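You operate a simulated robot arm through the tools that you are given. There is no shell and no other tool. Be economical: measure what you need, move in short steps, check, and stop when the job is done.

Carry out the task below with a simulated two-armed robot. There is one attempt and no reset: what you move stays moved.

JOB
Put the red key block on the top of the red bench away on the top of the green bench. Take the red magnet and put it on the top of the black bench. Put the tall die block in the wide bowl. Fetch the shim with the smallest size on its label from the top of the green bench and set it on the top of the bench mat. Put the red stone on the top of the grey bench. Do these in any order. Set down upright: red stone.
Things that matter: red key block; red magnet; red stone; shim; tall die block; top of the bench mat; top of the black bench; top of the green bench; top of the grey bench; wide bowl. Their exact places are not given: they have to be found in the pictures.

It is judged by the outcome, as a careful person would: the job done as asked, and still so three seconds after it is handed in. It fails if anything else is knocked over, pushed out of place, dropped, spilled or broken.

ROBOT AND FRAMES
Two 6-joint arms with two-finger parallel grippers on one trunk, on a base that drives. Base frame: it is fixed to the floor where the robot stands at the start and does not move with it; the origin is under the middle of the robot, x ahead of it, y to its left, z up; the surface under the hand at the start is at about z = 850. Lengths are in mm, angles in rad, forces in N, time in s.
The left shoulder is at the start at [60, 187, 1147], the right one opposite. With the tool pointing down near the work surface each hand reaches from about 260 to 620 mm from the robot's upright axis, wherever it stands, measured 20 degrees to its own side. Places, roughly: red key block (4x5x3 cm) [500, -200, 900]; red magnet [500, 0, 750]; red stone (3x6x5 cm) [3200, -1400, 900]; shim [3250, -2000, 750]; tall die block [3250, -2500, 1000]; top of the bench mat (29x24 cm) [3240, 2520, 860]; top of the black bench [-300, 3100, 800]; top of the green bench [3400, -1600, 800]; top of the grey bench [3400, 2500, 800]; wide bowl (48x44x17 cm) [1500, 800, 700]. Payload 1.57 kg a hand.
Tool frame (each hand has its own): the origin (TCP) lies between the finger pads and is the grasp point; the fingertips stand 30 mm ahead of it; z points along the fingers, y is the line along which they close. The gripper opens to 110 mm. The fingers are 24 mm wide and 12 mm thick; the gripper's body (48 by 112 mm) begins 78 mm behind the TCP.
Orientation is told as [roll, pitch, yaw] about the base's x, y, z axes, in that order, counted from this pose: with the fingers straight down and closing along the base's y, the tool's x points along the base's -x, its y along +y and its z along -z.

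CONTROLS
- The arms move only by the tool send_rows. It takes "left_steps", "right_steps" or both (then of equal length, played together; a hand with none holds still); each is a list of rows, each an object (a shift or turn left out is 0, a gripper value left out holds the last) with "xyz": the shift along the tool's x, y, z in units of 150 mm (1.0 is 150 mm), a list of three; "dr": the turn, a rotation vector about the tool's x, y, z in units of 180 degrees (1.0 is 180 degrees), a list of three; "fingers": the gripper command, from -1 (shut) to 1 (fully open), values between in proportion. In form: [{"xyz": [tx, ty, tz], "dr": [wx, wy, wz], "fingers": fingers}, ...]. A call has 1 to 10 rows; each row is the pose to reach, as a shift and turn from the pose commanded when the call began, along the tool's axes at that moment. A call with a number of a shift or a turn outside -1 to 1 is refused whole. A row lasts 0.2 s, in which the tool goes at most 50 mm and 0.15 rad; a call with a longer step from one row to the next is refused whole, and so is a gripper value outside its range. A pose out of reach is approached as far as the arm can. The call stops where the force on the tool passes 40 N (or 10 N more than at its start, if that is more) or the arm is blocked; 0.2 s more then pass. Each finger travels about 153 mm/s and halts on what it meets, pressing with about 22 N; the grip force reading is that of the motor and also rises with nothing between the fingers. The clock runs only during rows and for 0.2 s after the last one: add rows that repeat a pose to give the fingers time. It gives the time, the measured TCP pose, the force on the tool (base axes), the opening and the grip force at its end, in the units of the frame above (readings bear some noise), with the torque about the TCP (base axes, N m) and any sound that the robot's microphone picked up.
- Cameras (640 x 400 px; columns grow to the right, rows downward): "scene" is now at [10.4, 5.4, 1678]; the picture's right is [0.06, -1.00, 0.00], its down [-0.83, -0.05, -0.56] and it looks along [0.56, 0.03, -0.83] (base axes); focal length 280 px, centre (320, 200). "left" rides on the left gripper at [70, -16, -141] in its tool frame; the picture's right is [0.23, 0.97, 0.00], its down [-0.86, 0.20, -0.48] and it looks along [-0.47, 0.11, 0.88] (tool axes); focal length 222 px, centre (320, 200). "right" rides on the right gripper at [70, 16, -141] in its tool frame; the picture's right is [-0.23, 0.97, 0.00], its down [-0.86, -0.20, -0.48] and it looks along [-0.47, -0.11, 0.88] (tool axes); focal length 222 px, centre (320, 200).
- camera(camera): a new picture of that camera. No time passes.
- raise_lower(by): slides the trunk up (or, below 0, down) by that many mm; the arms and the scene camera ride with it, the base frame stays. It gives what a move gives, with no picture.
- roll_base(legs): drives the robot by 1 to 6 legs, each [ahead, left, turn to the left] in mm, mm and rad, along the robot's own axes; the way and the turn of a leg run together, so that a leg with both is an arc; at most 1500 mm and 3.142 rad a leg. The arms and the cameras ride along, it lands a little off, and it stops where it bumps. It gives what a move gives.
- pan_tilt(pan, tilt): turns the head with the scene camera to pan (to the left, within 1.501 rad either way) and tilt (down, from -0.506 to 1.204), counted from straight ahead of the robot. It gives what a move gives.
- locate(camera, pixels): for up to 12 pixels [column, row] of the newest picture of that camera ("zoom" is the newest enlarged one), the place [x, y, z] in the base frame of the surface seen there, good to about 2 mm. No time passes.
- close_up(camera, box): a new picture of the part [left, top, right, bottom] of that camera's present view, enlarged. No time passes.
- hand_in(): hands the job in; it is judged then, once.

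Work in short steps. Measure before you move; look again where a grasp or a placing could have gone wrong, and mend it. You have 110 turns and 88 pictures in all, those below and enlarged ones among them. Open the grippers and draw the arms clear of the work before you hand the job in, unless the task says otherwise.

The tools are called by a JSON object that holds its "op" and its "data". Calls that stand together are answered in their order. send_rows: Moves the arms, as the interface text tells. Its arguments: {"type":"object","properties":{"left_steps":{"type":"array"},"right_steps":{"type":"array"}},"required":[]} The other tools are called the same way: raise_lower (by) slides the trunk up or down; roll_base (legs) drives the base; pan_tilt (pan, tilt) turns the head that bears the scene camera; camera (camera) takes a picture; locate (camera, pixels) gives the place of the surface under pixels of a picture; close_up (camera, box) takes an enlarged picture of a part of a camera's view; hand_in () hands the job in.

At the start:

```text
time_s: 0.0
left_tcp_pos: [451.7, 124.3, 1103.3]
left_orientation: [0.001, -0.002, 0.0]
left_force: [0.1, -0.7, 0.2]
left_ft_torque: [-0.01, 0.0, 0.0]
left_grip_width: 110.1
left_gripper_force: 0.1
right_tcp_pos: [356.5, -192.1, 1180.6]
right_orientation: [0.001, -0.001, -0.001]
right_force: [0.5, 0.2, -0.4]
right_ft_torque: [0.03, -0.01, -0.04]
right_grip_width: 110.3
right_gripper_force: 0.0
trunk travel left (down, up): [-775.0, 215.0]
robot x, y, heading: [-0.5, 2.3, -0.001]
head pan, tilt: [0.059, 0.979]
```

scene: 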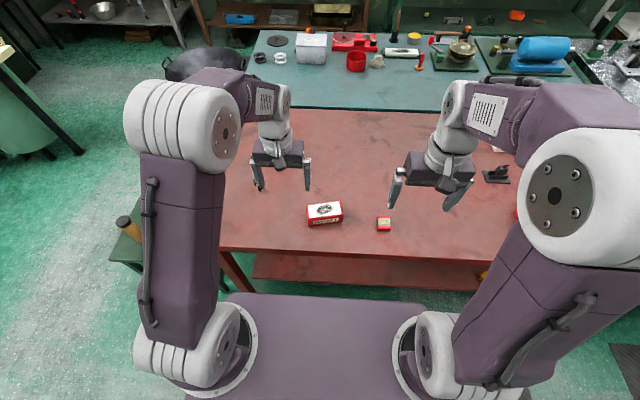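
right: 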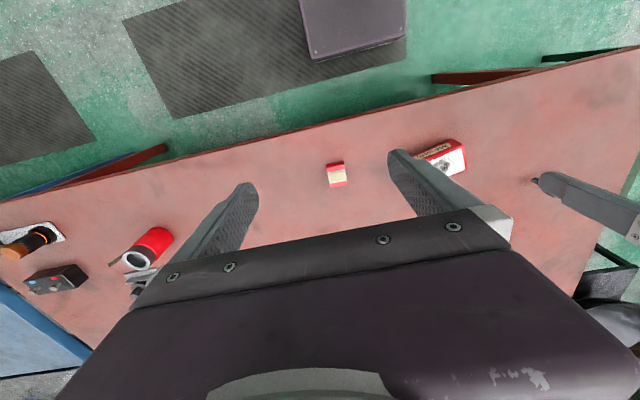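
left: 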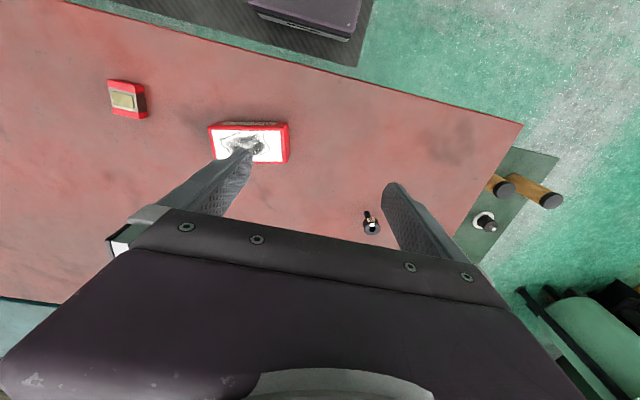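

The scene shows a red bench with a red/white box (325,212) and a small red block (384,223). I enlarge this area to tell the key block from the magnet.

{"op": "close_up", "data": {"camera": "scene", "box": [220, 100, 540, 300]}}

{"op": "close_up", "data": {"camera": "right", "box": [0, 120, 480, 400]}}

{"op": "locate", "data": {"camera": "scene", "pixels": [[384, 223], [325, 210], [496, 175], [300, 240], [215, 62], [355, 60], [300, 95]]}}

```text
2.00 times, centred on (380, 200) of scene
```

zoom: 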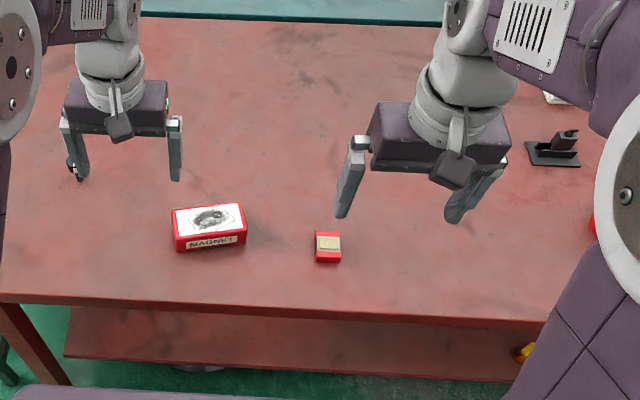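

```text
1.33 times, centred on (240, 260) of right
```

zoom: 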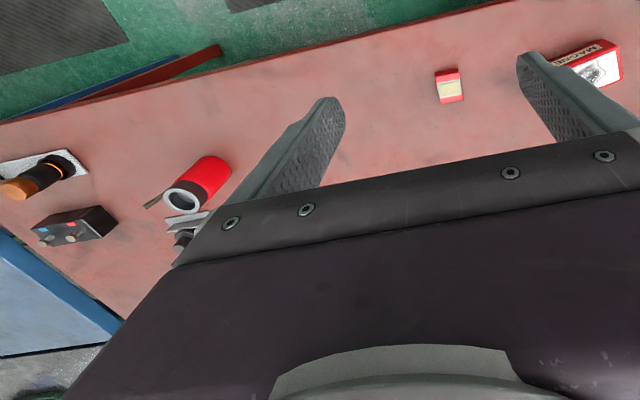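

```text
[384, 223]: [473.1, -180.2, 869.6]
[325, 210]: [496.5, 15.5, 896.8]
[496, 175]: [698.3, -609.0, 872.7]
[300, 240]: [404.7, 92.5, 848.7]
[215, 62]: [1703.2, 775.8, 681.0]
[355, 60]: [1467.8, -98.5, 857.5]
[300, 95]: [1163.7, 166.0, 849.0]
```

The box at (325,212) is labelled "MAGNET" and the small block sits at [473,-180]. I zoom in on both, and survey the bench behind.

{"op": "close_up", "data": {"camera": "scene", "box": [290, 185, 410, 260]}}

{"op": "close_up", "data": {"camera": "scene", "box": [160, 0, 640, 110]}}

{"op": "close_up", "data": {"camera": "left", "box": [80, 60, 320, 210]}}

```text
5.33 times, centred on (350, 222) of scene
```

zoom: 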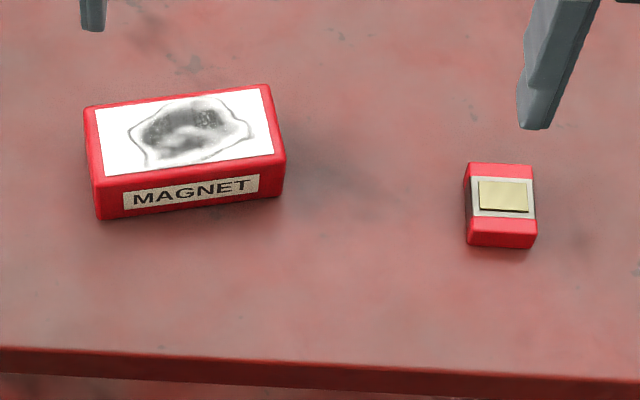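

```text
1.33 times, centred on (400, 55) of scene
```

zoom: 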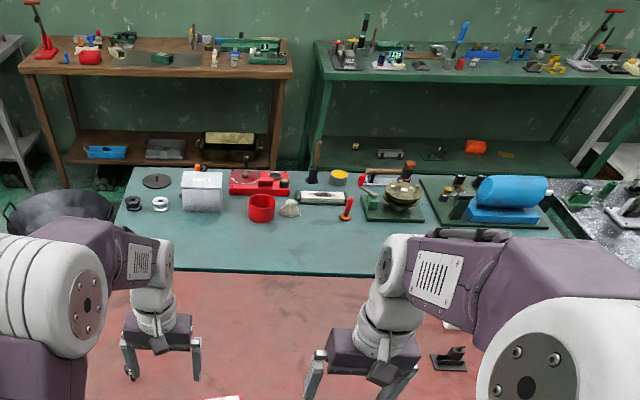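

```text
2.67 times, centred on (200, 135) of left
```

zoom: 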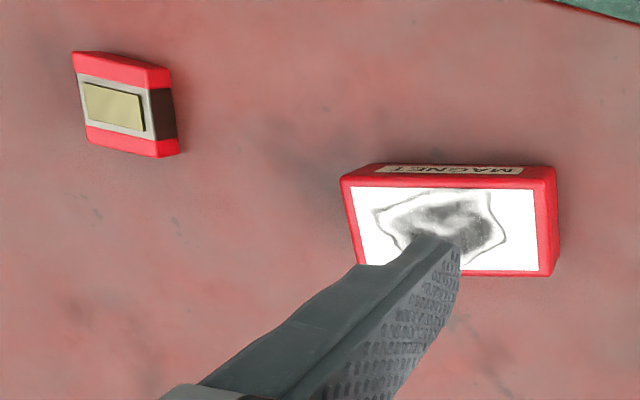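

The MAGNET box is the red magnet (label with filings), the small block is the key block. I zoom again to measure their corners.

{"op": "close_up", "data": {"camera": "scene", "box": [290, 185, 410, 260]}}

{"op": "locate", "data": {"camera": "zoom", "pixels": [[88, 110], [268, 88], [281, 152], [98, 176], [100, 216], [471, 166], [531, 168], [534, 232], [470, 230], [503, 197], [510, 265], [505, 206]]}}

```text
5.33 times, centred on (350, 222) of scene
```

zoom: 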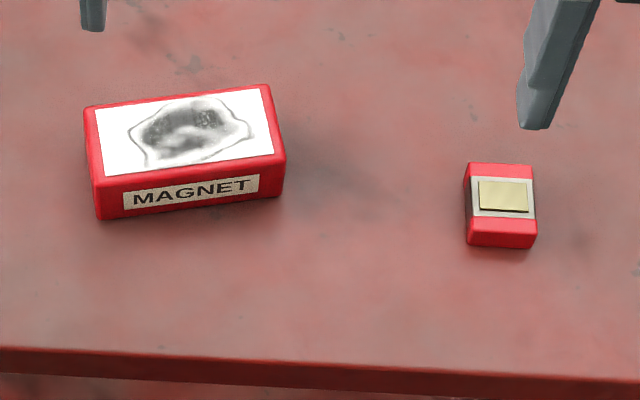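

```text
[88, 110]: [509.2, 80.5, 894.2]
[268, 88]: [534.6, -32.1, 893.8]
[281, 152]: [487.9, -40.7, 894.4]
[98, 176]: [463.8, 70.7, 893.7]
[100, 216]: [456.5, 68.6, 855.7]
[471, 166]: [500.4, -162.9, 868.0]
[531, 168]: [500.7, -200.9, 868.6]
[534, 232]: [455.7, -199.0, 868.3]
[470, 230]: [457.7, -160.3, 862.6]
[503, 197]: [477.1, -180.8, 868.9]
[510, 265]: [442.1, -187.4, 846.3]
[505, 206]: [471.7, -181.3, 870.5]
```

Magnet: centre ≈(499,19), 47 mm wide along ~0.2 rad from x; key block: centre ≈(478,-181), 38 mm along y. I bring both hands above them, turning the left by -1.37 rad of yaw.

{"op": "send_rows", "data": {"left_steps": [{"xyz": [-0.0315, -0.07, 0.069], "dr": [0, 0, 0.0436], "fingers": 1}, {"xyz": [-0.063, -0.14, 0.138], "dr": [0, 0, 0.0872]}, {"xyz": [-0.0945, -0.21, 0.207], "dr": [0, 0, 0.1308]}, {"xyz": [-0.126, -0.28, 0.276], "dr": [0, 0, 0.1744]}, {"xyz": [-0.1575, -0.35, 0.345], "dr": [0, 0, 0.218]}, {"xyz": [-0.189, -0.42, 0.414], "dr": [0, 0, 0.2616]}, {"xyz": [-0.2205, -0.49, 0.483], "dr": [0, 0, 0.3052]}, {"xyz": [-0.252, -0.56, 0.552], "dr": [0, 0, 0.3488]}, {"xyz": [-0.2835, -0.63, 0.621], "dr": [0, 0, 0.3924]}, {"xyz": [-0.315, -0.7, 0.69], "dr": [0, 0, 0.436]}], "right_steps": [{"xyz": [-0.081, 0.0074, 0.099], "fingers": 1}, {"xyz": [-0.162, 0.0148, 0.198]}, {"xyz": [-0.243, 0.0222, 0.297]}, {"xyz": [-0.324, 0.0296, 0.396]}, {"xyz": [-0.405, 0.037, 0.495]}, {"xyz": [-0.486, 0.0444, 0.594]}, {"xyz": [-0.567, 0.0518, 0.693]}, {"xyz": [-0.648, 0.0592, 0.792]}, {"xyz": [-0.729, 0.0666, 0.891]}, {"xyz": [-0.81, 0.074, 0.99]}]}}

```text
time_s: 2.2
left_tcp_pos: [498.7, 19.1, 998.8]
left_orientation: [0.001, 0.0, -1.373]
left_force: [-0.3, 0.3, 0.6]
left_ft_torque: [0.0, 0.04, 0.02]
left_grip_width: 110.0
left_gripper_force: 0.1
right_tcp_pos: [479.0, -182.4, 1032.7]
right_orientation: [0.002, 0.003, -0.001]
right_force: [0.8, 0.0, 0.4]
right_ft_torque: [0.0, 0.02, 0.02]
right_grip_width: 110.2
right_gripper_force: 0.1
trunk travel left (down, up): [-775.0, 215.0]
robot x, y, heading: [-0.2, 0.9, -0.002]
head pan, tilt: [0.059, 0.979]
```

Both hands hover on target. Descend and close the grippers.

{"op": "send_rows", "data": {"left_steps": [{"xyz": [0, 0, 0.15]}, {"xyz": [0, 0, 0.3]}, {"xyz": [0, 0, 0.45]}, {"xyz": [0, 0, 0.6]}, {"xyz": [0, 0, 0.7]}, {"xyz": [0, 0, 0.75]}, {"xyz": [0, 0, 0.75], "fingers": -1}, {"xyz": [0, 0, 0.75]}, {"xyz": [0, 0, 0.75]}, {"xyz": [0, 0, 0.75]}], "right_steps": [{"xyz": [0, 0.005, 0.2]}, {"xyz": [0, 0.01, 0.4]}, {"xyz": [0, 0.01, 0.6]}, {"xyz": [0, 0.01, 0.8]}, {"xyz": [0, 0.01, 0.93]}, {"xyz": [0, 0.01, 0.99]}, {"xyz": [0, 0.01, 0.99], "fingers": -1}, {"xyz": [0, 0.01, 0.99]}, {"xyz": [0, 0.01, 0.99]}, {"xyz": [0, 0.01, 0.99]}]}}

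```text
time_s: 4.4
left_tcp_pos: [499.2, 19.7, 887.2]
left_orientation: [-0.001, 0.0, -1.372]
left_force: [-0.3, -0.4, 0.0]
left_ft_torque: [-0.03, -0.01, 0.01]
left_grip_width: 59.9
left_gripper_force: 21.8
right_tcp_pos: [478.8, -180.0, 884.8]
right_orientation: [0.0, 0.0, 0.0]
right_force: [-0.4, -1.4, -0.1]
right_ft_torque: [0.0, -0.13, -0.03]
right_grip_width: 39.7
right_gripper_force: 22.5
trunk travel left (down, up): [-775.0, 215.0]
robot x, y, heading: [0.7, -1.9, -0.001]
head pan, tilt: [0.059, 0.979]
```

Both grips hold (60 mm and 40 mm). Lift both, and draw them a little toward the body for travel.

{"op": "send_rows", "data": {"left_steps": [{"xyz": [0, 0, -0.15]}, {"xyz": [0, 0, -0.3]}, {"xyz": [0, 0, -0.45]}, {"xyz": [0, 0, -0.6]}, {"xyz": [0, 0, -0.75]}, {"xyz": [0, 0, -0.9]}, {"xyz": [0, 0, -1]}], "right_steps": [{"xyz": [0, 0, -0.15]}, {"xyz": [0, 0, -0.3]}, {"xyz": [0, 0, -0.45]}, {"xyz": [0, 0, -0.6]}, {"xyz": [0, 0, -0.75]}, {"xyz": [0, 0, -0.9]}, {"xyz": [0, 0, -1]}]}}

{"op": "camera", "data": {"camera": "scene"}}

```text
time_s: 6.0
left_tcp_pos: [498.1, 19.2, 1036.3]
left_orientation: [0.0, 0.001, -1.371]
left_force: [-0.3, 0.1, -1.3]
left_ft_torque: [0.0, -0.05, -0.03]
left_grip_width: 59.7
left_gripper_force: 22.3
right_tcp_pos: [480.2, -180.1, 1035.3]
right_orientation: [-0.001, 0.0, -0.001]
right_force: [0.4, 0.3, -2.1]
right_ft_torque: [-0.02, 0.03, 0.0]
right_grip_width: 39.7
right_gripper_force: 22.4
trunk travel left (down, up): [-775.0, 215.0]
robot x, y, heading: [-0.2, -1.6, -0.002]
head pan, tilt: [0.059, 0.979]
```

```text
78 pictures are left
```

scene: 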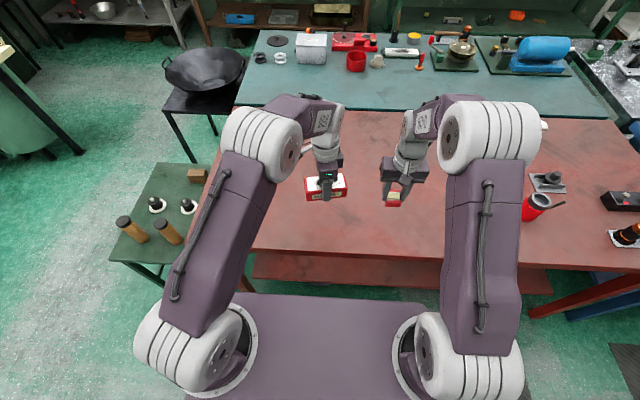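

Both are held. I look around the room with the head to plan routes.

{"op": "pan_tilt", "data": {"pan": 1.3, "tilt": 0.35}}

{"op": "camera", "data": {"camera": "scene"}}

{"op": "pan_tilt", "data": {"pan": -0.9, "tilt": 0.35}}

{"op": "camera", "data": {"camera": "scene"}}

```text
time_s: 7.4
left_tcp_pos: [498.8, 19.0, 1037.0]
left_orientation: [-0.001, 0.0, -1.371]
left_force: [-0.2, -0.5, -1.8]
left_ft_torque: [0.04, 0.01, -0.01]
left_grip_width: 59.7
left_gripper_force: 22.0
right_tcp_pos: [479.0, -179.0, 1034.4]
right_orientation: [0.001, 0.001, 0.0]
right_force: [-0.3, 0.1, -3.0]
right_ft_torque: [-0.02, 0.01, -0.01]
right_grip_width: 39.8
right_gripper_force: 21.7
trunk travel left (down, up): [-775.0, 215.0]
robot x, y, heading: [3.4, 1.6, -0.0]
head pan, tilt: [1.3, 0.351]
```

```text
77 pictures are left
```

scene: 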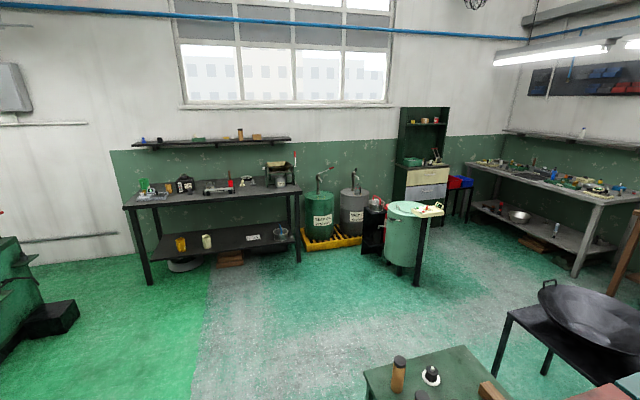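

```text
time_s: 9.5
left_tcp_pos: [498.4, 18.4, 1037.2]
left_orientation: [0.0, 0.0, -1.37]
left_force: [0.8, 0.2, -1.9]
left_ft_torque: [0.01, -0.04, -0.02]
left_grip_width: 59.8
left_gripper_force: 22.1
right_tcp_pos: [480.2, -179.4, 1035.7]
right_orientation: [0.0, -0.001, 0.0]
right_force: [0.4, 0.0, -2.9]
right_ft_torque: [0.01, 0.01, 0.0]
right_grip_width: 39.6
right_gripper_force: 22.4
trunk travel left (down, up): [-775.0, 215.0]
robot x, y, heading: [-0.7, -1.1, 0.002]
head pan, tilt: [-0.901, 0.351]
```

```text
76 pictures are left
```

scene: 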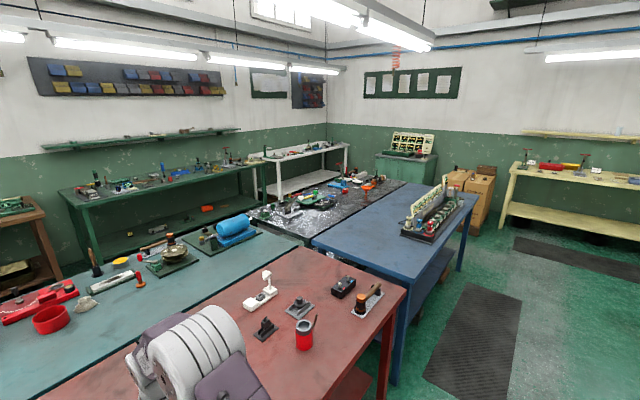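

The layout is clear: black bench by the left wall, grey bench front-left, green and white benches front-right. I locate edges and floor gaps in this right-hand view.

{"op": "locate", "data": {"camera": "scene", "pixels": [[60, 190], [250, 162], [92, 268], [345, 145], [285, 200], [350, 178], [405, 183], [478, 195], [20, 295], [300, 235], [440, 330], [90, 245]]}}

{"op": "pan_tilt", "data": {"pan": 0.7, "tilt": 0.45}}

{"op": "camera", "data": {"camera": "scene"}}

```text
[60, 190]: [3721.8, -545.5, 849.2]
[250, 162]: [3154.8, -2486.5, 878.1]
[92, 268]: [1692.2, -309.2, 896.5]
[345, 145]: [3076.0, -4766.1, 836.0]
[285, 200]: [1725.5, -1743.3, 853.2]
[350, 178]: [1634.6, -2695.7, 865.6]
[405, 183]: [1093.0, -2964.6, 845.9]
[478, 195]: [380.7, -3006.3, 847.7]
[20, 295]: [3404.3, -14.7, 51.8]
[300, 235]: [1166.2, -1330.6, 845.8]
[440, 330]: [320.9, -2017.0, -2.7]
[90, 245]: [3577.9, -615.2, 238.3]
```

```text
time_s: 11.2
left_tcp_pos: [498.9, 19.5, 1036.9]
left_orientation: [0.001, 0.001, -1.369]
left_force: [-0.4, -0.3, -1.6]
left_ft_torque: [0.04, 0.03, 0.0]
left_grip_width: 59.7
left_gripper_force: 22.1
right_tcp_pos: [478.7, -179.8, 1035.1]
right_orientation: [0.0, 0.001, -0.001]
right_force: [-0.6, 0.3, -2.7]
right_ft_torque: [-0.01, -0.01, 0.0]
right_grip_width: 39.5
right_gripper_force: 22.2
trunk travel left (down, up): [-775.0, 215.0]
robot x, y, heading: [2.2, -2.9, 0.004]
head pan, tilt: [0.7, 0.45]
```

```text
75 pictures are left
```

scene: 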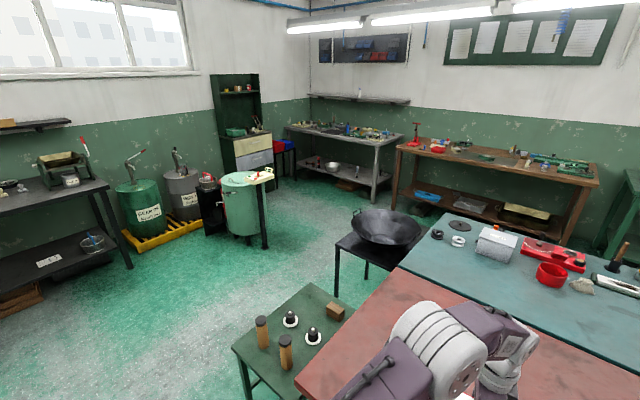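

{"op": "locate", "data": {"camera": "scene", "pixels": [[290, 128], [372, 145], [400, 147], [585, 184], [385, 230], [340, 245], [240, 178], [262, 248], [105, 183], [240, 350], [430, 235], [410, 262]]}}

{"op": "locate", "data": {"camera": "scene", "pixels": [[350, 310], [210, 340], [320, 210], [400, 220], [390, 195], [625, 172], [590, 250], [300, 290], [285, 340], [130, 265], [20, 190]]}}

```text
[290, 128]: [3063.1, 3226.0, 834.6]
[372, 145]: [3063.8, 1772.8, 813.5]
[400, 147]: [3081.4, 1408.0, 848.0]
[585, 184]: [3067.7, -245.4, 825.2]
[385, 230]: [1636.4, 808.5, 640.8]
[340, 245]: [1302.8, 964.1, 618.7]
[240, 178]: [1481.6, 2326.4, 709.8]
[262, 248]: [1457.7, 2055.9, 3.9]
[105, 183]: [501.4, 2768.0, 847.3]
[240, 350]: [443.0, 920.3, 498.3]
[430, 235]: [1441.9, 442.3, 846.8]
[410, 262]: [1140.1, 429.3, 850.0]
```

```text
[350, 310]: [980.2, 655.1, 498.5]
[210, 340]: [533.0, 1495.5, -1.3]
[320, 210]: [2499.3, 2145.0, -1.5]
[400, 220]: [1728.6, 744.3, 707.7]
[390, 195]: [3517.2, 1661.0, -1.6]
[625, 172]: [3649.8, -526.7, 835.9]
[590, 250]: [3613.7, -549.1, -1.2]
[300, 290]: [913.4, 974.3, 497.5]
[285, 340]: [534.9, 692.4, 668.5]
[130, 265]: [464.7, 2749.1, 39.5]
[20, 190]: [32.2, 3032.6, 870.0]
```

Benches located: black bench front edge at y≈2770, aisle between island (x<1750) and wall benches (x>3060). I raise the trunk, back off and turn left to face the black bench.

{"op": "raise_lower", "data": {"by": 150}}

{"op": "roll_base", "data": {"legs": [[-350, 0, 0], [0, 0, 1.571]]}}

{"op": "pan_tilt", "data": {"pan": 0.0, "tilt": 0.5}}

{"op": "camera", "data": {"camera": "scene"}}

```text
time_s: 12.9
left_tcp_pos: [500.0, 19.0, 1186.4]
left_orientation: [0.0, 0.0, -1.37]
left_force: [0.0, 0.5, -2.2]
left_ft_torque: [0.03, -0.01, -0.01]
left_grip_width: 59.7
left_gripper_force: 22.2
right_tcp_pos: [479.9, -179.1, 1184.9]
right_orientation: [-0.002, 0.0, 0.0]
right_force: [-0.4, -0.2, -3.6]
right_ft_torque: [0.0, 0.0, 0.01]
right_grip_width: 39.7
right_gripper_force: 22.0
trunk travel left (down, up): [-925.0, 65.0]
robot x, y, heading: [0.5, -0.4, 0.002]
head pan, tilt: [0.7, 0.45]
```

```text
time_s: 19.1
left_tcp_pos: [-379.5, 498.7, 1186.4]
left_orientation: [-0.001, -0.002, 0.223]
left_force: [-0.5, 0.4, -3.3]
left_ft_torque: [0.02, 0.02, 0.03]
left_grip_width: 59.7
left_gripper_force: 22.1
right_tcp_pos: [-181.9, 484.1, 1185.4]
right_orientation: [0.0, -0.001, 1.594]
right_force: [1.2, 0.2, -2.9]
right_ft_torque: [0.03, 0.02, -0.02]
right_grip_width: 39.8
right_gripper_force: 22.2
trunk travel left (down, up): [-925.0, 65.0]
robot x, y, heading: [-349.7, 4.5, 1.593]
head pan, tilt: [0.7, 0.45]
```

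```text
time_s: 20.1
left_tcp_pos: [-379.7, 499.2, 1185.9]
left_orientation: [0.001, 0.0, 0.223]
left_force: [1.0, -0.4, -2.0]
left_ft_torque: [0.02, -0.02, 0.03]
left_grip_width: 59.8
left_gripper_force: 21.4
right_tcp_pos: [-181.7, 484.4, 1186.0]
right_orientation: [-0.001, -0.001, 1.593]
right_force: [0.3, 0.3, -3.2]
right_ft_torque: [-0.02, 0.02, -0.01]
right_grip_width: 39.8
right_gripper_force: 21.9
trunk travel left (down, up): [-925.0, 65.0]
robot x, y, heading: [-348.1, -3.2, 1.595]
head pan, tilt: [0.0, 0.499]
```

```text
74 pictures are left
```

scene: 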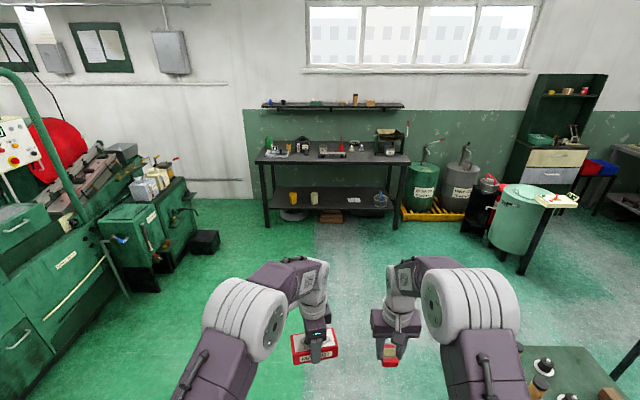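

{"op": "close_up", "data": {"camera": "scene", "box": [240, 120, 420, 230]}}

{"op": "locate", "data": {"camera": "zoom", "pixels": [[60, 152], [590, 155], [200, 150], [380, 155], [430, 145], [100, 110], [470, 120], [450, 100], [225, 105]]}}

```text
3.56 times, centred on (330, 175) of scene
```

zoom: 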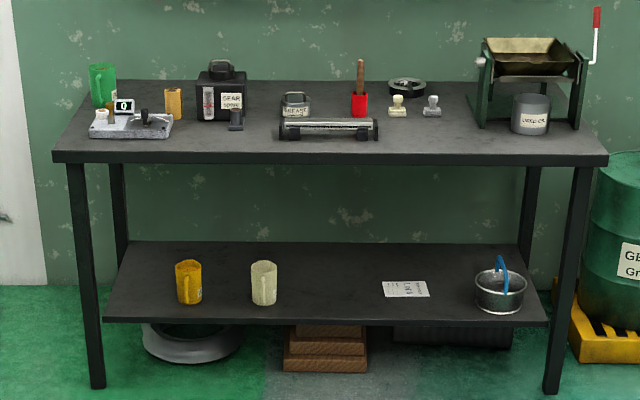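

```text
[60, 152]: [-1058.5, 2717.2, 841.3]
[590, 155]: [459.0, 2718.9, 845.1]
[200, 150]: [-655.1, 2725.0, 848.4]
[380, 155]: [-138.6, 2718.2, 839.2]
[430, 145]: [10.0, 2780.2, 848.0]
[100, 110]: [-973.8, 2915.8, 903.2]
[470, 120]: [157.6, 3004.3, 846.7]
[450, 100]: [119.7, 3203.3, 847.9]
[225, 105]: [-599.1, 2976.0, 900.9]
```

Free bench-top space lies at about (50, 2850), between roller and grinder. I drive so that the left hand comes over it.

{"op": "roll_base", "data": {"legs": [[0, 0, -0.024], [1300, -200, 0], [900, -218, 0]]}}

{"op": "pan_tilt", "data": {"pan": 0.0, "tilt": 0.8}}

{"op": "camera", "data": {"camera": "scene"}}

```text
time_s: 31.5
left_tcp_pos: [14.2, 2695.4, 1187.9]
left_orientation: [0.0, 0.0, 0.225]
left_force: [-0.7, -0.4, -2.8]
left_ft_torque: [0.01, 0.02, -0.01]
left_grip_width: 59.6
left_gripper_force: 22.0
right_tcp_pos: [212.8, 2680.6, 1186.2]
right_orientation: [0.001, 0.001, 1.596]
right_force: [-1.4, -0.8, -3.0]
right_ft_torque: [0.03, 0.01, -0.01]
right_grip_width: 39.8
right_gripper_force: 21.9
trunk travel left (down, up): [-925.0, 65.0]
robot x, y, heading: [44.9, 2201.0, 1.594]
head pan, tilt: [0.0, 0.499]
```

```text
time_s: 32.3
left_tcp_pos: [14.8, 2696.1, 1186.9]
left_orientation: [-0.003, 0.001, 0.224]
left_force: [-0.6, 0.0, -2.5]
left_ft_torque: [0.01, 0.02, -0.03]
left_grip_width: 59.9
left_gripper_force: 21.6
right_tcp_pos: [212.1, 2682.1, 1186.0]
right_orientation: [-0.001, 0.002, 1.596]
right_force: [0.2, -0.6, -3.7]
right_ft_torque: [0.04, 0.01, -0.01]
right_grip_width: 39.7
right_gripper_force: 22.4
trunk travel left (down, up): [-925.0, 65.0]
robot x, y, heading: [44.6, 2201.3, 1.596]
head pan, tilt: [0.0, 0.799]
```

```text
72 pictures are left
```

scene: 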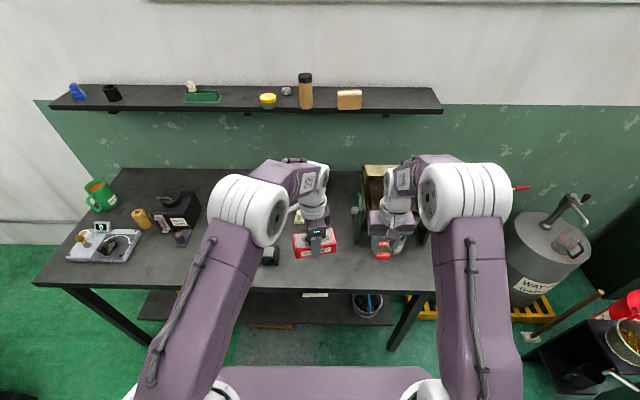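

The robot is 145 mm short of the spot. I check the heights and places of the grinder and stamps near the hands, and then creep ahead.

{"op": "locate", "data": {"camera": "scene", "pixels": [[358, 190], [360, 235], [298, 215], [275, 258], [330, 268], [290, 290], [420, 240], [316, 243]]}}

{"op": "roll_base", "data": {"legs": [[145, -35, -0.024]]}}

{"op": "camera", "data": {"camera": "scene"}}

```text
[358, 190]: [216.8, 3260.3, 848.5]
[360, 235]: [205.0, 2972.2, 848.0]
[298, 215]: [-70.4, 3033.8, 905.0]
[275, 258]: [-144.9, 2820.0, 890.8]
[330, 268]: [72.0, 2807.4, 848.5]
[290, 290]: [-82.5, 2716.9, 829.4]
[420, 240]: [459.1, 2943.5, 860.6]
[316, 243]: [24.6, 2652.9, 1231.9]
```

```text
time_s: 33.7
left_tcp_pos: [57.4, 2840.7, 1187.0]
left_orientation: [0.001, -0.001, 0.204]
left_force: [-0.2, -1.1, -1.7]
left_ft_torque: [0.04, 0.03, -0.05]
left_grip_width: 59.6
left_gripper_force: 21.6
right_tcp_pos: [256.5, 2820.4, 1186.5]
right_orientation: [0.0, -0.001, 1.573]
right_force: [0.3, -0.7, -3.4]
right_ft_torque: [0.01, -0.02, 0.03]
right_grip_width: 39.7
right_gripper_force: 22.4
trunk travel left (down, up): [-925.0, 65.0]
robot x, y, heading: [80.1, 2346.0, 1.574]
head pan, tilt: [0.0, 0.799]
```

```text
71 pictures are left
```

scene: 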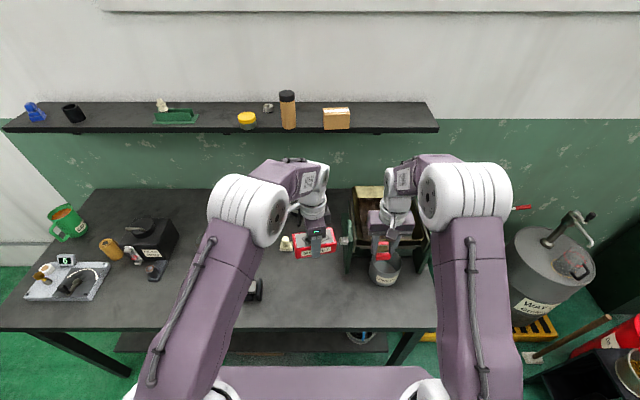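

Left hand is over (57, 2841). I lower only the left arm in two steps; the right stays high clear of the grinder.

{"op": "send_rows", "data": {"left_steps": [{"xyz": [0, 0, 0.2]}, {"xyz": [0, 0, 0.4]}, {"xyz": [0, 0, 0.6]}, {"xyz": [0, 0, 0.8]}, {"xyz": [0, 0, 1.0]}]}}

{"op": "send_rows", "data": {"left_steps": [{"xyz": [0, 0, 0.2]}, {"xyz": [0, 0, 0.4]}, {"xyz": [0, 0, 0.6]}, {"xyz": [0, 0, 0.75]}, {"xyz": [0, 0, 0.85]}, {"xyz": [0, 0, 0.93]}, {"xyz": [0, 0, 0.97]}, {"xyz": [0, 0, 1.0]}]}}

```text
time_s: 34.9
left_tcp_pos: [58.8, 2845.1, 1035.6]
left_orientation: [-0.001, 0.0, 0.203]
left_force: [-1.1, 0.8, -3.0]
left_ft_torque: [0.02, 0.02, 0.01]
left_grip_width: 59.8
left_gripper_force: 21.7
right_tcp_pos: [257.4, 2824.6, 1185.4]
right_orientation: [-0.001, 0.001, 1.574]
right_force: [1.1, -0.3, -2.8]
right_ft_torque: [-0.01, -0.01, -0.01]
right_grip_width: 39.9
right_gripper_force: 22.0
trunk travel left (down, up): [-925.0, 65.0]
robot x, y, heading: [79.9, 2342.3, 1.57]
head pan, tilt: [0.0, 0.799]
```

```text
time_s: 36.7
left_tcp_pos: [58.6, 2843.7, 889.3]
left_orientation: [0.003, -0.002, 0.2]
left_force: [-0.9, 4.4, 9.4]
left_ft_torque: [-0.29, 0.56, -0.2]
left_grip_width: 59.9
left_gripper_force: 21.9
right_tcp_pos: [256.8, 2823.2, 1186.6]
right_orientation: [-0.001, 0.001, 1.571]
right_force: [-0.5, -0.8, -2.5]
right_ft_torque: [0.01, 0.03, -0.01]
right_grip_width: 39.6
right_gripper_force: 21.9
trunk travel left (down, up): [-925.0, 65.0]
robot x, y, heading: [77.7, 2346.2, 1.567]
head pan, tilt: [0.0, 0.799]
```

Contact (≈10 N up). Open and lift straight up.

{"op": "send_rows", "data": {"left_steps": [{"xyz": [0, 0, 0], "fingers": 0.6}, {"xyz": [0, 0, 0]}, {"xyz": [0, 0, -0.2]}, {"xyz": [0, 0, -0.4]}, {"xyz": [0, 0, -0.7]}, {"xyz": [0, 0, -1.0]}]}}

{"op": "send_rows", "data": {"left_steps": [{"xyz": [0, 0, -0.25]}, {"xyz": [0, 0, -0.5]}, {"xyz": [0, 0, -0.75]}, {"xyz": [0, 0, -1.0]}]}}

{"op": "camera", "data": {"camera": "scene"}}

```text
time_s: 38.1
left_tcp_pos: [58.6, 2842.1, 1036.7]
left_orientation: [0.001, 0.001, 0.202]
left_force: [-0.5, 0.4, 0.9]
left_ft_torque: [-0.02, 0.03, 0.0]
left_grip_width: 88.1
left_gripper_force: 0.0
right_tcp_pos: [257.2, 2823.0, 1186.1]
right_orientation: [0.0, 0.0, 1.573]
right_force: [-0.2, -0.4, -2.7]
right_ft_torque: [0.01, -0.03, 0.0]
right_grip_width: 39.8
right_gripper_force: 21.7
trunk travel left (down, up): [-925.0, 65.0]
robot x, y, heading: [75.2, 2343.4, 1.574]
head pan, tilt: [0.0, 0.799]
```

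```text
time_s: 39.1
left_tcp_pos: [58.6, 2845.3, 1186.4]
left_orientation: [0.0, 0.0, 0.203]
left_force: [0.0, 0.0, -0.4]
left_ft_torque: [0.0, -0.03, 0.01]
left_grip_width: 87.9
left_gripper_force: 0.1
right_tcp_pos: [256.3, 2823.0, 1186.3]
right_orientation: [0.0, 0.0, 1.571]
right_force: [-0.2, 0.3, -2.6]
right_ft_torque: [-0.02, -0.01, 0.0]
right_grip_width: 39.5
right_gripper_force: 22.1
trunk travel left (down, up): [-925.0, 65.0]
robot x, y, heading: [76.0, 2345.9, 1.576]
head pan, tilt: [0.0, 0.799]
```

```text
70 pictures are left
```

scene: 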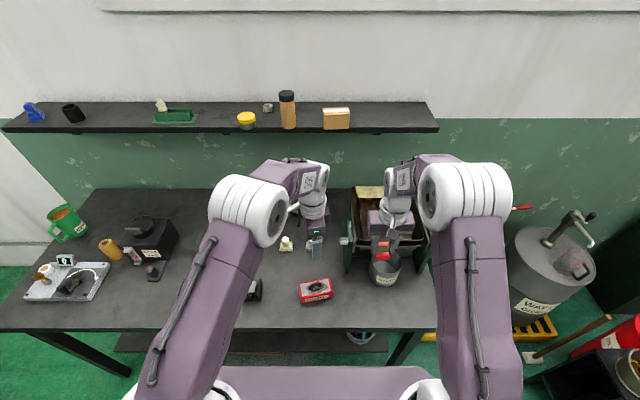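

The magnet stands on the black bench. I back off, turn right and drive through the corridor at y≈1550 toward the aisle.

{"op": "roll_base", "data": {"legs": [[-800, 0, 0], [0, 0, -1.575], [1200, 0, 0]]}}

{"op": "pan_tilt", "data": {"pan": -0.5, "tilt": 0.5}}

{"op": "camera", "data": {"camera": "scene"}}

```text
time_s: 52.8
left_tcp_pos: [1777.7, 1538.8, 1186.7]
left_orientation: [-0.001, -0.001, -1.401]
left_force: [-0.2, 0.0, 0.0]
left_ft_torque: [-0.01, -0.02, 0.0]
left_grip_width: 88.0
left_gripper_force: 0.1
right_tcp_pos: [1751.5, 1340.9, 1186.2]
right_orientation: [0.0, -0.001, -0.03]
right_force: [-0.8, 0.1, -3.1]
right_ft_torque: [0.0, 0.0, 0.03]
right_grip_width: 39.8
right_gripper_force: 21.8
trunk travel left (down, up): [-925.0, 65.0]
robot x, y, heading: [1277.0, 1535.4, -0.027]
head pan, tilt: [0.0, 0.799]
```

```text
time_s: 53.8
left_tcp_pos: [1780.3, 1538.5, 1185.8]
left_orientation: [-0.001, 0.001, -1.398]
left_force: [-0.3, 0.5, -0.4]
left_ft_torque: [-0.02, -0.01, -0.01]
left_grip_width: 87.9
left_gripper_force: 0.1
right_tcp_pos: [1751.4, 1341.4, 1185.5]
right_orientation: [0.0, 0.0, -0.03]
right_force: [0.4, 0.6, -3.4]
right_ft_torque: [-0.02, 0.01, 0.01]
right_grip_width: 39.7
right_gripper_force: 22.0
trunk travel left (down, up): [-925.0, 65.0]
robot x, y, heading: [1280.8, 1536.1, -0.028]
head pan, tilt: [-0.499, 0.499]
```

```text
69 pictures are left
```

scene: 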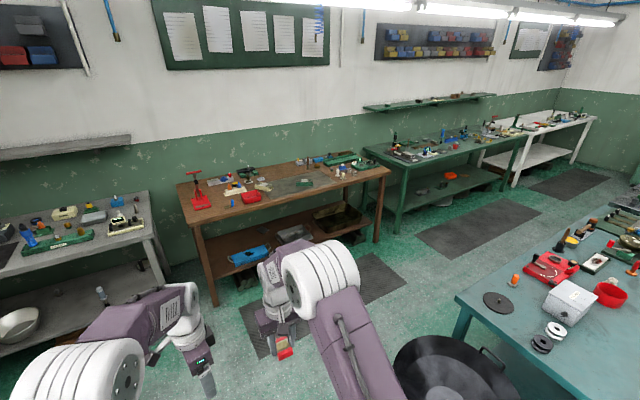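

The aisle is clear with mats on the floor. I measure the benches ahead.

{"op": "locate", "data": {"camera": "scene", "pixels": [[405, 170], [527, 137], [470, 150], [480, 160], [597, 117], [515, 185], [455, 298], [395, 232], [440, 380], [600, 225], [480, 370]]}}

{"op": "close_up", "data": {"camera": "scene", "box": [350, 100, 610, 220]}}

```text
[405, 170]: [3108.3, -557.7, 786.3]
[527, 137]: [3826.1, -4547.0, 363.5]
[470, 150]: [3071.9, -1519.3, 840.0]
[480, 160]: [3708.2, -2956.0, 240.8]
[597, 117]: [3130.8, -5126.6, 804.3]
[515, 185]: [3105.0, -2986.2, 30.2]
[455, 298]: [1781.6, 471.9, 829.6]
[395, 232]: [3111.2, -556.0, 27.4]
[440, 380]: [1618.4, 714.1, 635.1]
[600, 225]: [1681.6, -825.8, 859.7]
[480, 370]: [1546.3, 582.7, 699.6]
```

```text
2.46 times, centred on (480, 160) of scene
```

zoom: 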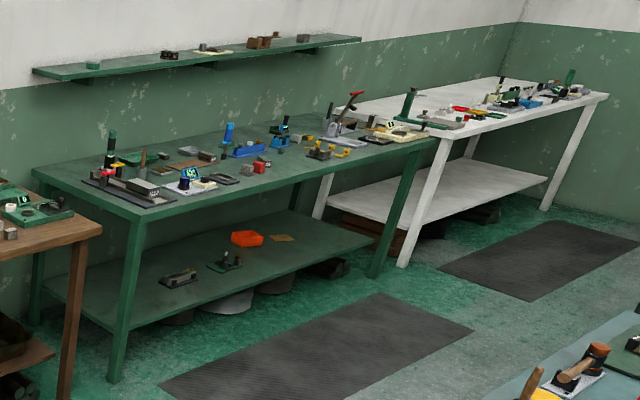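

Green bench front edge x≈3070, y −0.55..−2.48 m. I drive to x≈2350 and strafe right along the aisle to y≈−1100.

{"op": "roll_base", "data": {"legs": [[1070, 0, 0.028], [0, -1400, 0], [0, -1236, 0]]}}

{"op": "pan_tilt", "data": {"pan": 0.0, "tilt": 0.6}}

{"op": "camera", "data": {"camera": "scene"}}

```text
time_s: 71.6
left_tcp_pos: [2782.2, -1101.3, 1185.5]
left_orientation: [0.0, 0.002, -1.378]
left_force: [0.0, 1.8, 0.3]
left_ft_torque: [0.0, 0.01, 0.02]
left_grip_width: 88.2
left_gripper_force: 0.0
right_tcp_pos: [2758.9, -1298.1, 1185.0]
right_orientation: [-0.001, 0.002, -0.008]
right_force: [0.0, 0.4, -2.7]
right_ft_torque: [0.0, 0.01, 0.0]
right_grip_width: 39.6
right_gripper_force: 21.3
trunk travel left (down, up): [-925.0, 65.0]
robot x, y, heading: [2282.2, -1117.7, -0.011]
head pan, tilt: [-0.499, 0.499]
```

```text
time_s: 72.5
left_tcp_pos: [2782.5, -1101.6, 1186.1]
left_orientation: [0.001, 0.001, -1.379]
left_force: [0.7, -0.4, 0.3]
left_ft_torque: [0.03, 0.0, 0.0]
left_grip_width: 87.7
left_gripper_force: 0.1
right_tcp_pos: [2758.5, -1299.9, 1186.7]
right_orientation: [-0.002, 0.003, -0.009]
right_force: [0.3, 1.1, -2.6]
right_ft_torque: [0.0, 0.01, 0.02]
right_grip_width: 39.9
right_gripper_force: 22.4
trunk travel left (down, up): [-925.0, 65.0]
robot x, y, heading: [2283.4, -1117.8, -0.012]
head pan, tilt: [0.0, 0.6]
```

```text
67 pictures are left
```

scene: 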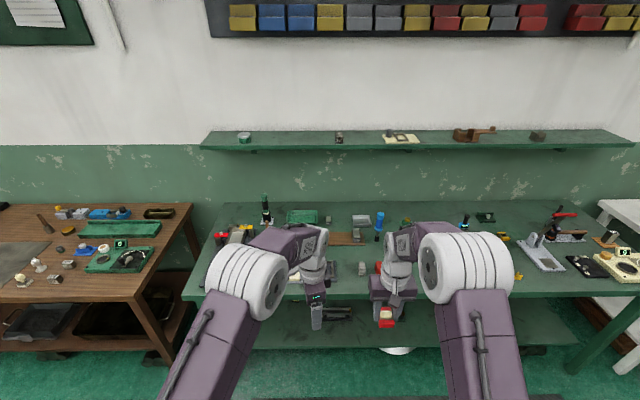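

The bench is full of small items partly hidden by the arms. I take close-ups of both halves.

{"op": "close_up", "data": {"camera": "scene", "box": [190, 190, 430, 320]}}

{"op": "close_up", "data": {"camera": "scene", "box": [400, 190, 640, 320]}}

{"op": "camera", "data": {"camera": "right"}}

```text
2.67 times, centred on (310, 255) of scene
```

zoom: 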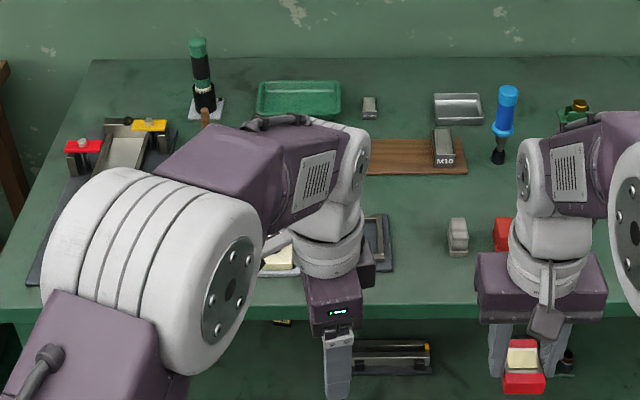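

```text
2.67 times, centred on (520, 255) of scene
```

zoom: 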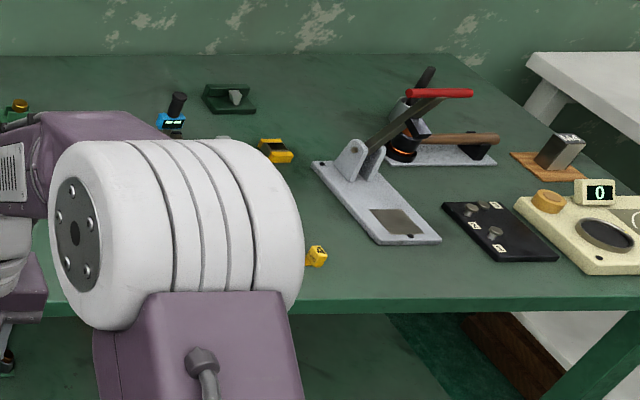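

```text
64 pictures are left
```

right: 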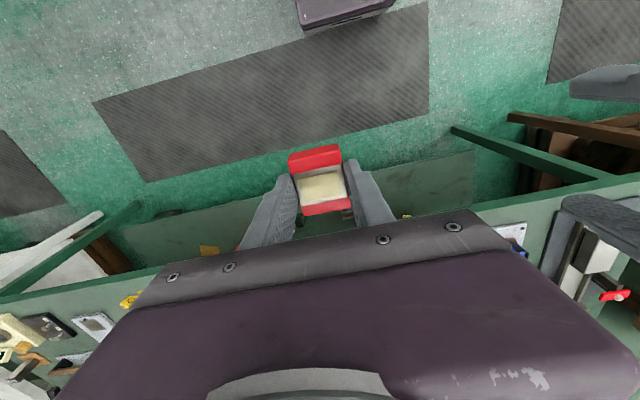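

A black plate with labelled little pieces sits at (520–560,260–290); I zoom in on it and on the red object near (500,235 of the first zoom).

{"op": "close_up", "data": {"camera": "scene", "box": [555, 245, 635, 295]}}

{"op": "locate", "data": {"camera": "scene", "pixels": [[585, 265], [605, 270], [378, 268], [361, 268], [540, 255], [516, 277], [470, 285], [500, 215], [630, 265], [600, 240]]}}

```text
8.00 times, centred on (595, 270) of scene
```

zoom: 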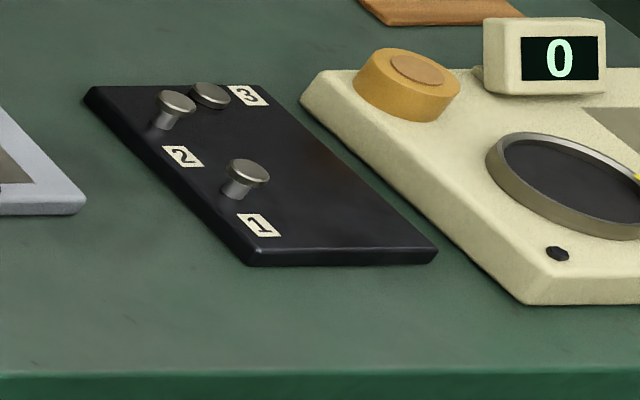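

```text
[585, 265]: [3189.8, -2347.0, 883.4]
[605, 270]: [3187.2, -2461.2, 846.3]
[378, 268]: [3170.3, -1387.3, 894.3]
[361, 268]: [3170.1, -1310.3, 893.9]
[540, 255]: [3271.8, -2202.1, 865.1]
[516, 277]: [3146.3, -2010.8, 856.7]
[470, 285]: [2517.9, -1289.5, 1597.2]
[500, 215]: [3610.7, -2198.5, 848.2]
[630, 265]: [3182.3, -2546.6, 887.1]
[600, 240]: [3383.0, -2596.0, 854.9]
```

Those are numbered studs, not shims. The yellow pieces near (3146,-2011) may be shims; I strafe 450 mm right for a clear view.

{"op": "roll_base", "data": {"legs": [[0, -520, 0.011]]}}

{"op": "close_up", "data": {"camera": "scene", "box": [60, 180, 300, 330]}}

{"op": "close_up", "data": {"camera": "scene", "box": [270, 180, 510, 330]}}

```text
time_s: 75.6
left_tcp_pos: [2779.9, -1619.3, 1185.8]
left_orientation: [-0.001, -0.001, -1.373]
left_force: [1.2, -0.5, -0.3]
left_ft_torque: [-0.01, -0.02, 0.04]
left_grip_width: 88.1
left_gripper_force: 0.0
right_tcp_pos: [2758.6, -1817.3, 1185.2]
right_orientation: [-0.001, 0.003, -0.003]
right_force: [0.0, 1.4, -3.0]
right_ft_torque: [0.03, 0.0, 0.01]
right_grip_width: 39.8
right_gripper_force: 21.4
trunk travel left (down, up): [-925.0, 65.0]
robot x, y, heading: [2280.6, -1642.2, -0.002]
head pan, tilt: [0.0, 0.6]
```

```text
2.67 times, centred on (180, 255) of scene
```

zoom: 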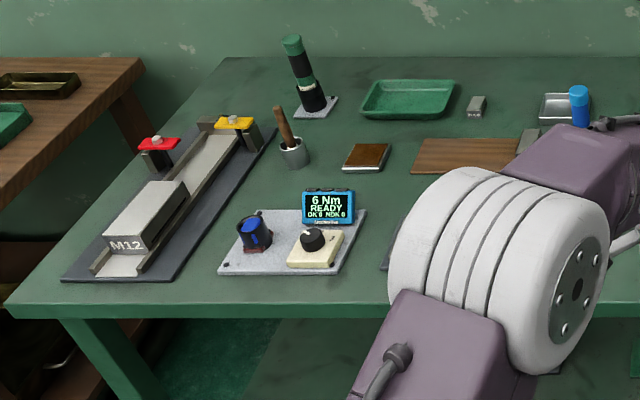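

```text
2.67 times, centred on (390, 255) of scene
```

zoom: 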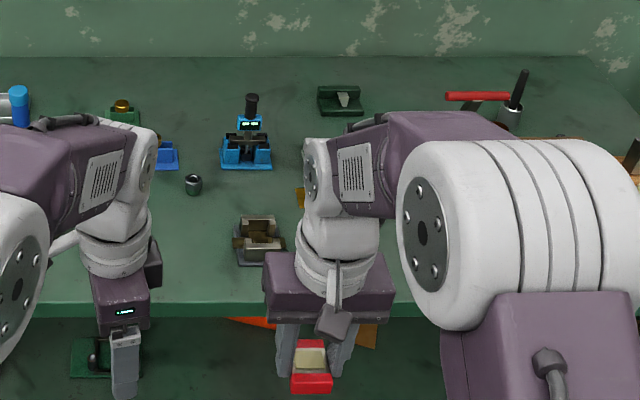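

I see a free spot around zoom px (190,250), between the left hand and the brass jig. I locate it and its neighbours as a possible place for the key block.

{"op": "locate", "data": {"camera": "zoom", "pixels": [[190, 250], [195, 225], [232, 255], [193, 190], [165, 168], [190, 290], [300, 195], [257, 225]]}}

{"op": "pan_tilt", "data": {"pan": 0.0, "tilt": 0.9}}

{"op": "camera", "data": {"camera": "scene"}}

```text
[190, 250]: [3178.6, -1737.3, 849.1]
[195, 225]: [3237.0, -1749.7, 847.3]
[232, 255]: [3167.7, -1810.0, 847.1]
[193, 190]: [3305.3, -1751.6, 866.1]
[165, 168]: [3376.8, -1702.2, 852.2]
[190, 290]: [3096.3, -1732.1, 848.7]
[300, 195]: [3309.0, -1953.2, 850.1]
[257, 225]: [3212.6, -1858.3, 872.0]
```

```text
time_s: 76.4
left_tcp_pos: [2779.0, -1622.4, 1185.9]
left_orientation: [-0.001, 0.003, -1.371]
left_force: [-0.7, -0.8, 0.1]
left_ft_torque: [-0.01, 0.04, -0.02]
left_grip_width: 88.0
left_gripper_force: 0.0
right_tcp_pos: [2758.1, -1822.1, 1184.3]
right_orientation: [0.0, 0.003, -0.002]
right_force: [0.0, 0.0, -3.7]
right_ft_torque: [0.0, -0.01, 0.01]
right_grip_width: 39.8
right_gripper_force: 21.7
trunk travel left (down, up): [-925.0, 65.0]
robot x, y, heading: [2277.8, -1642.1, -0.002]
head pan, tilt: [0.0, 0.901]
```

```text
60 pictures are left
```

scene: 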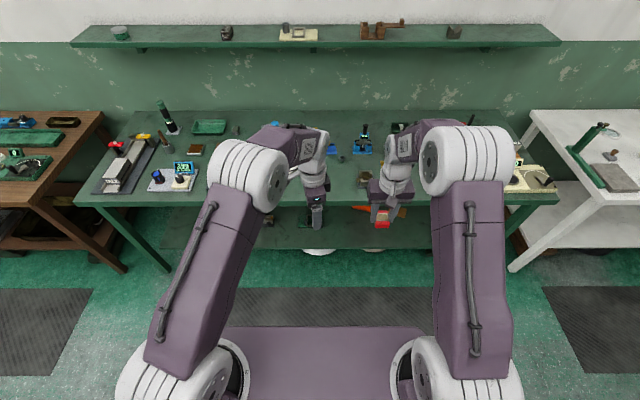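

I drive up so that the right hand is over about (3150,-1730).

{"op": "roll_base", "data": {"legs": [[390, 95, 0.002]]}}

{"op": "camera", "data": {"camera": "scene"}}

{"op": "camera", "data": {"camera": "right"}}

{"op": "camera", "data": {"camera": "left"}}

```text
time_s: 78.9
left_tcp_pos: [3162.7, -1524.7, 1187.2]
left_orientation: [0.002, -0.001, -1.367]
left_force: [-0.2, 0.0, -0.4]
left_ft_torque: [0.0, -0.03, 0.01]
left_grip_width: 87.9
left_gripper_force: 0.1
right_tcp_pos: [3142.3, -1723.3, 1185.7]
right_orientation: [0.0, -0.001, 0.004]
right_force: [-0.7, -0.6, -2.5]
right_ft_torque: [-0.02, -0.01, 0.01]
right_grip_width: 39.7
right_gripper_force: 22.1
trunk travel left (down, up): [-925.0, 65.0]
robot x, y, heading: [2660.8, -1546.9, 0.005]
head pan, tilt: [0.0, 0.901]
```

```text
59 pictures are left
```

scene: 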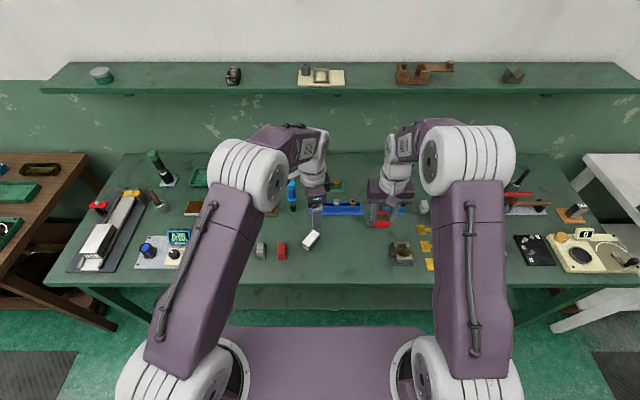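

```text
58 pictures are left
```

right: 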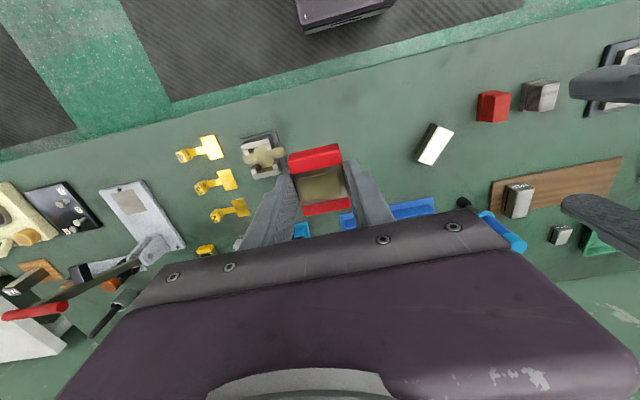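

```text
57 pictures are left
```

left: 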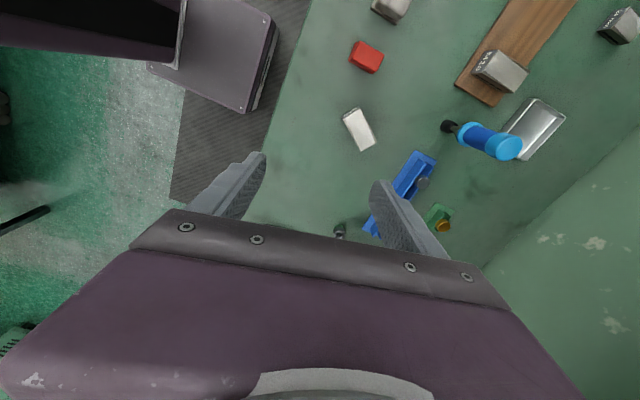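

Three yellow shims lie around scene (427,230–265). I check free space under the right hand and locate shims, red stone and white block.

{"op": "locate", "data": {"camera": "scene", "pixels": [[310, 240], [391, 255], [355, 255], [365, 240], [282, 250], [261, 250], [427, 230], [427, 246], [430, 264], [420, 208]]}}

{"op": "close_up", "data": {"camera": "right", "box": [150, 110, 310, 270]}}

{"op": "close_up", "data": {"camera": "scene", "box": [240, 200, 460, 300]}}

```text
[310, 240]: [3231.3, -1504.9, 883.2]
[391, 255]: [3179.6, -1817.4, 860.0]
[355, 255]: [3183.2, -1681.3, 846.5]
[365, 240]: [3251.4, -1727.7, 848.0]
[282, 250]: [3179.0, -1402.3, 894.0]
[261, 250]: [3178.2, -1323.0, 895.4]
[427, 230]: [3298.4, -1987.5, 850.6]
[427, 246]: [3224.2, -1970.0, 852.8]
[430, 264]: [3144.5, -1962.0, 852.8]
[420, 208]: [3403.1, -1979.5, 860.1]
```

```text
2.50 times, centred on (230, 190) of right
```

zoom: 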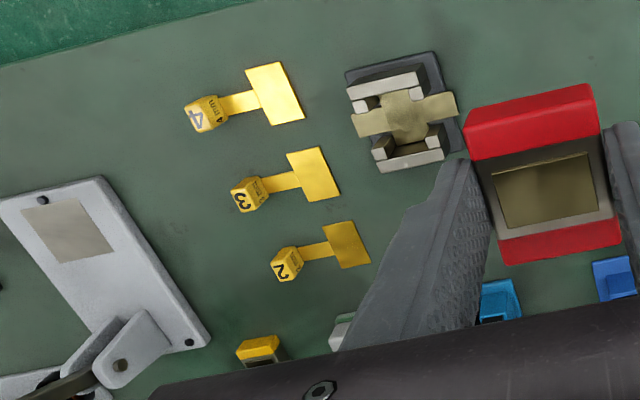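

```text
2.91 times, centred on (350, 250) of scene
```

zoom: 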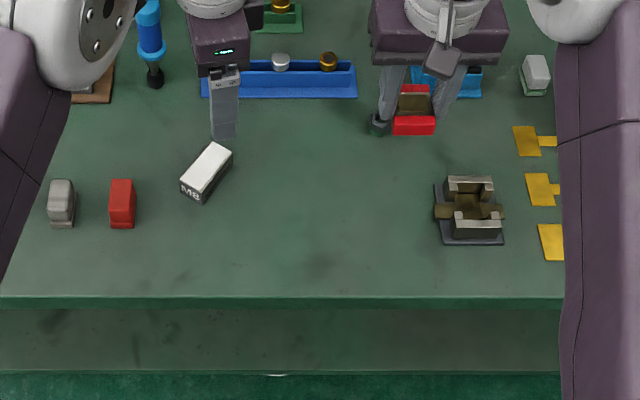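

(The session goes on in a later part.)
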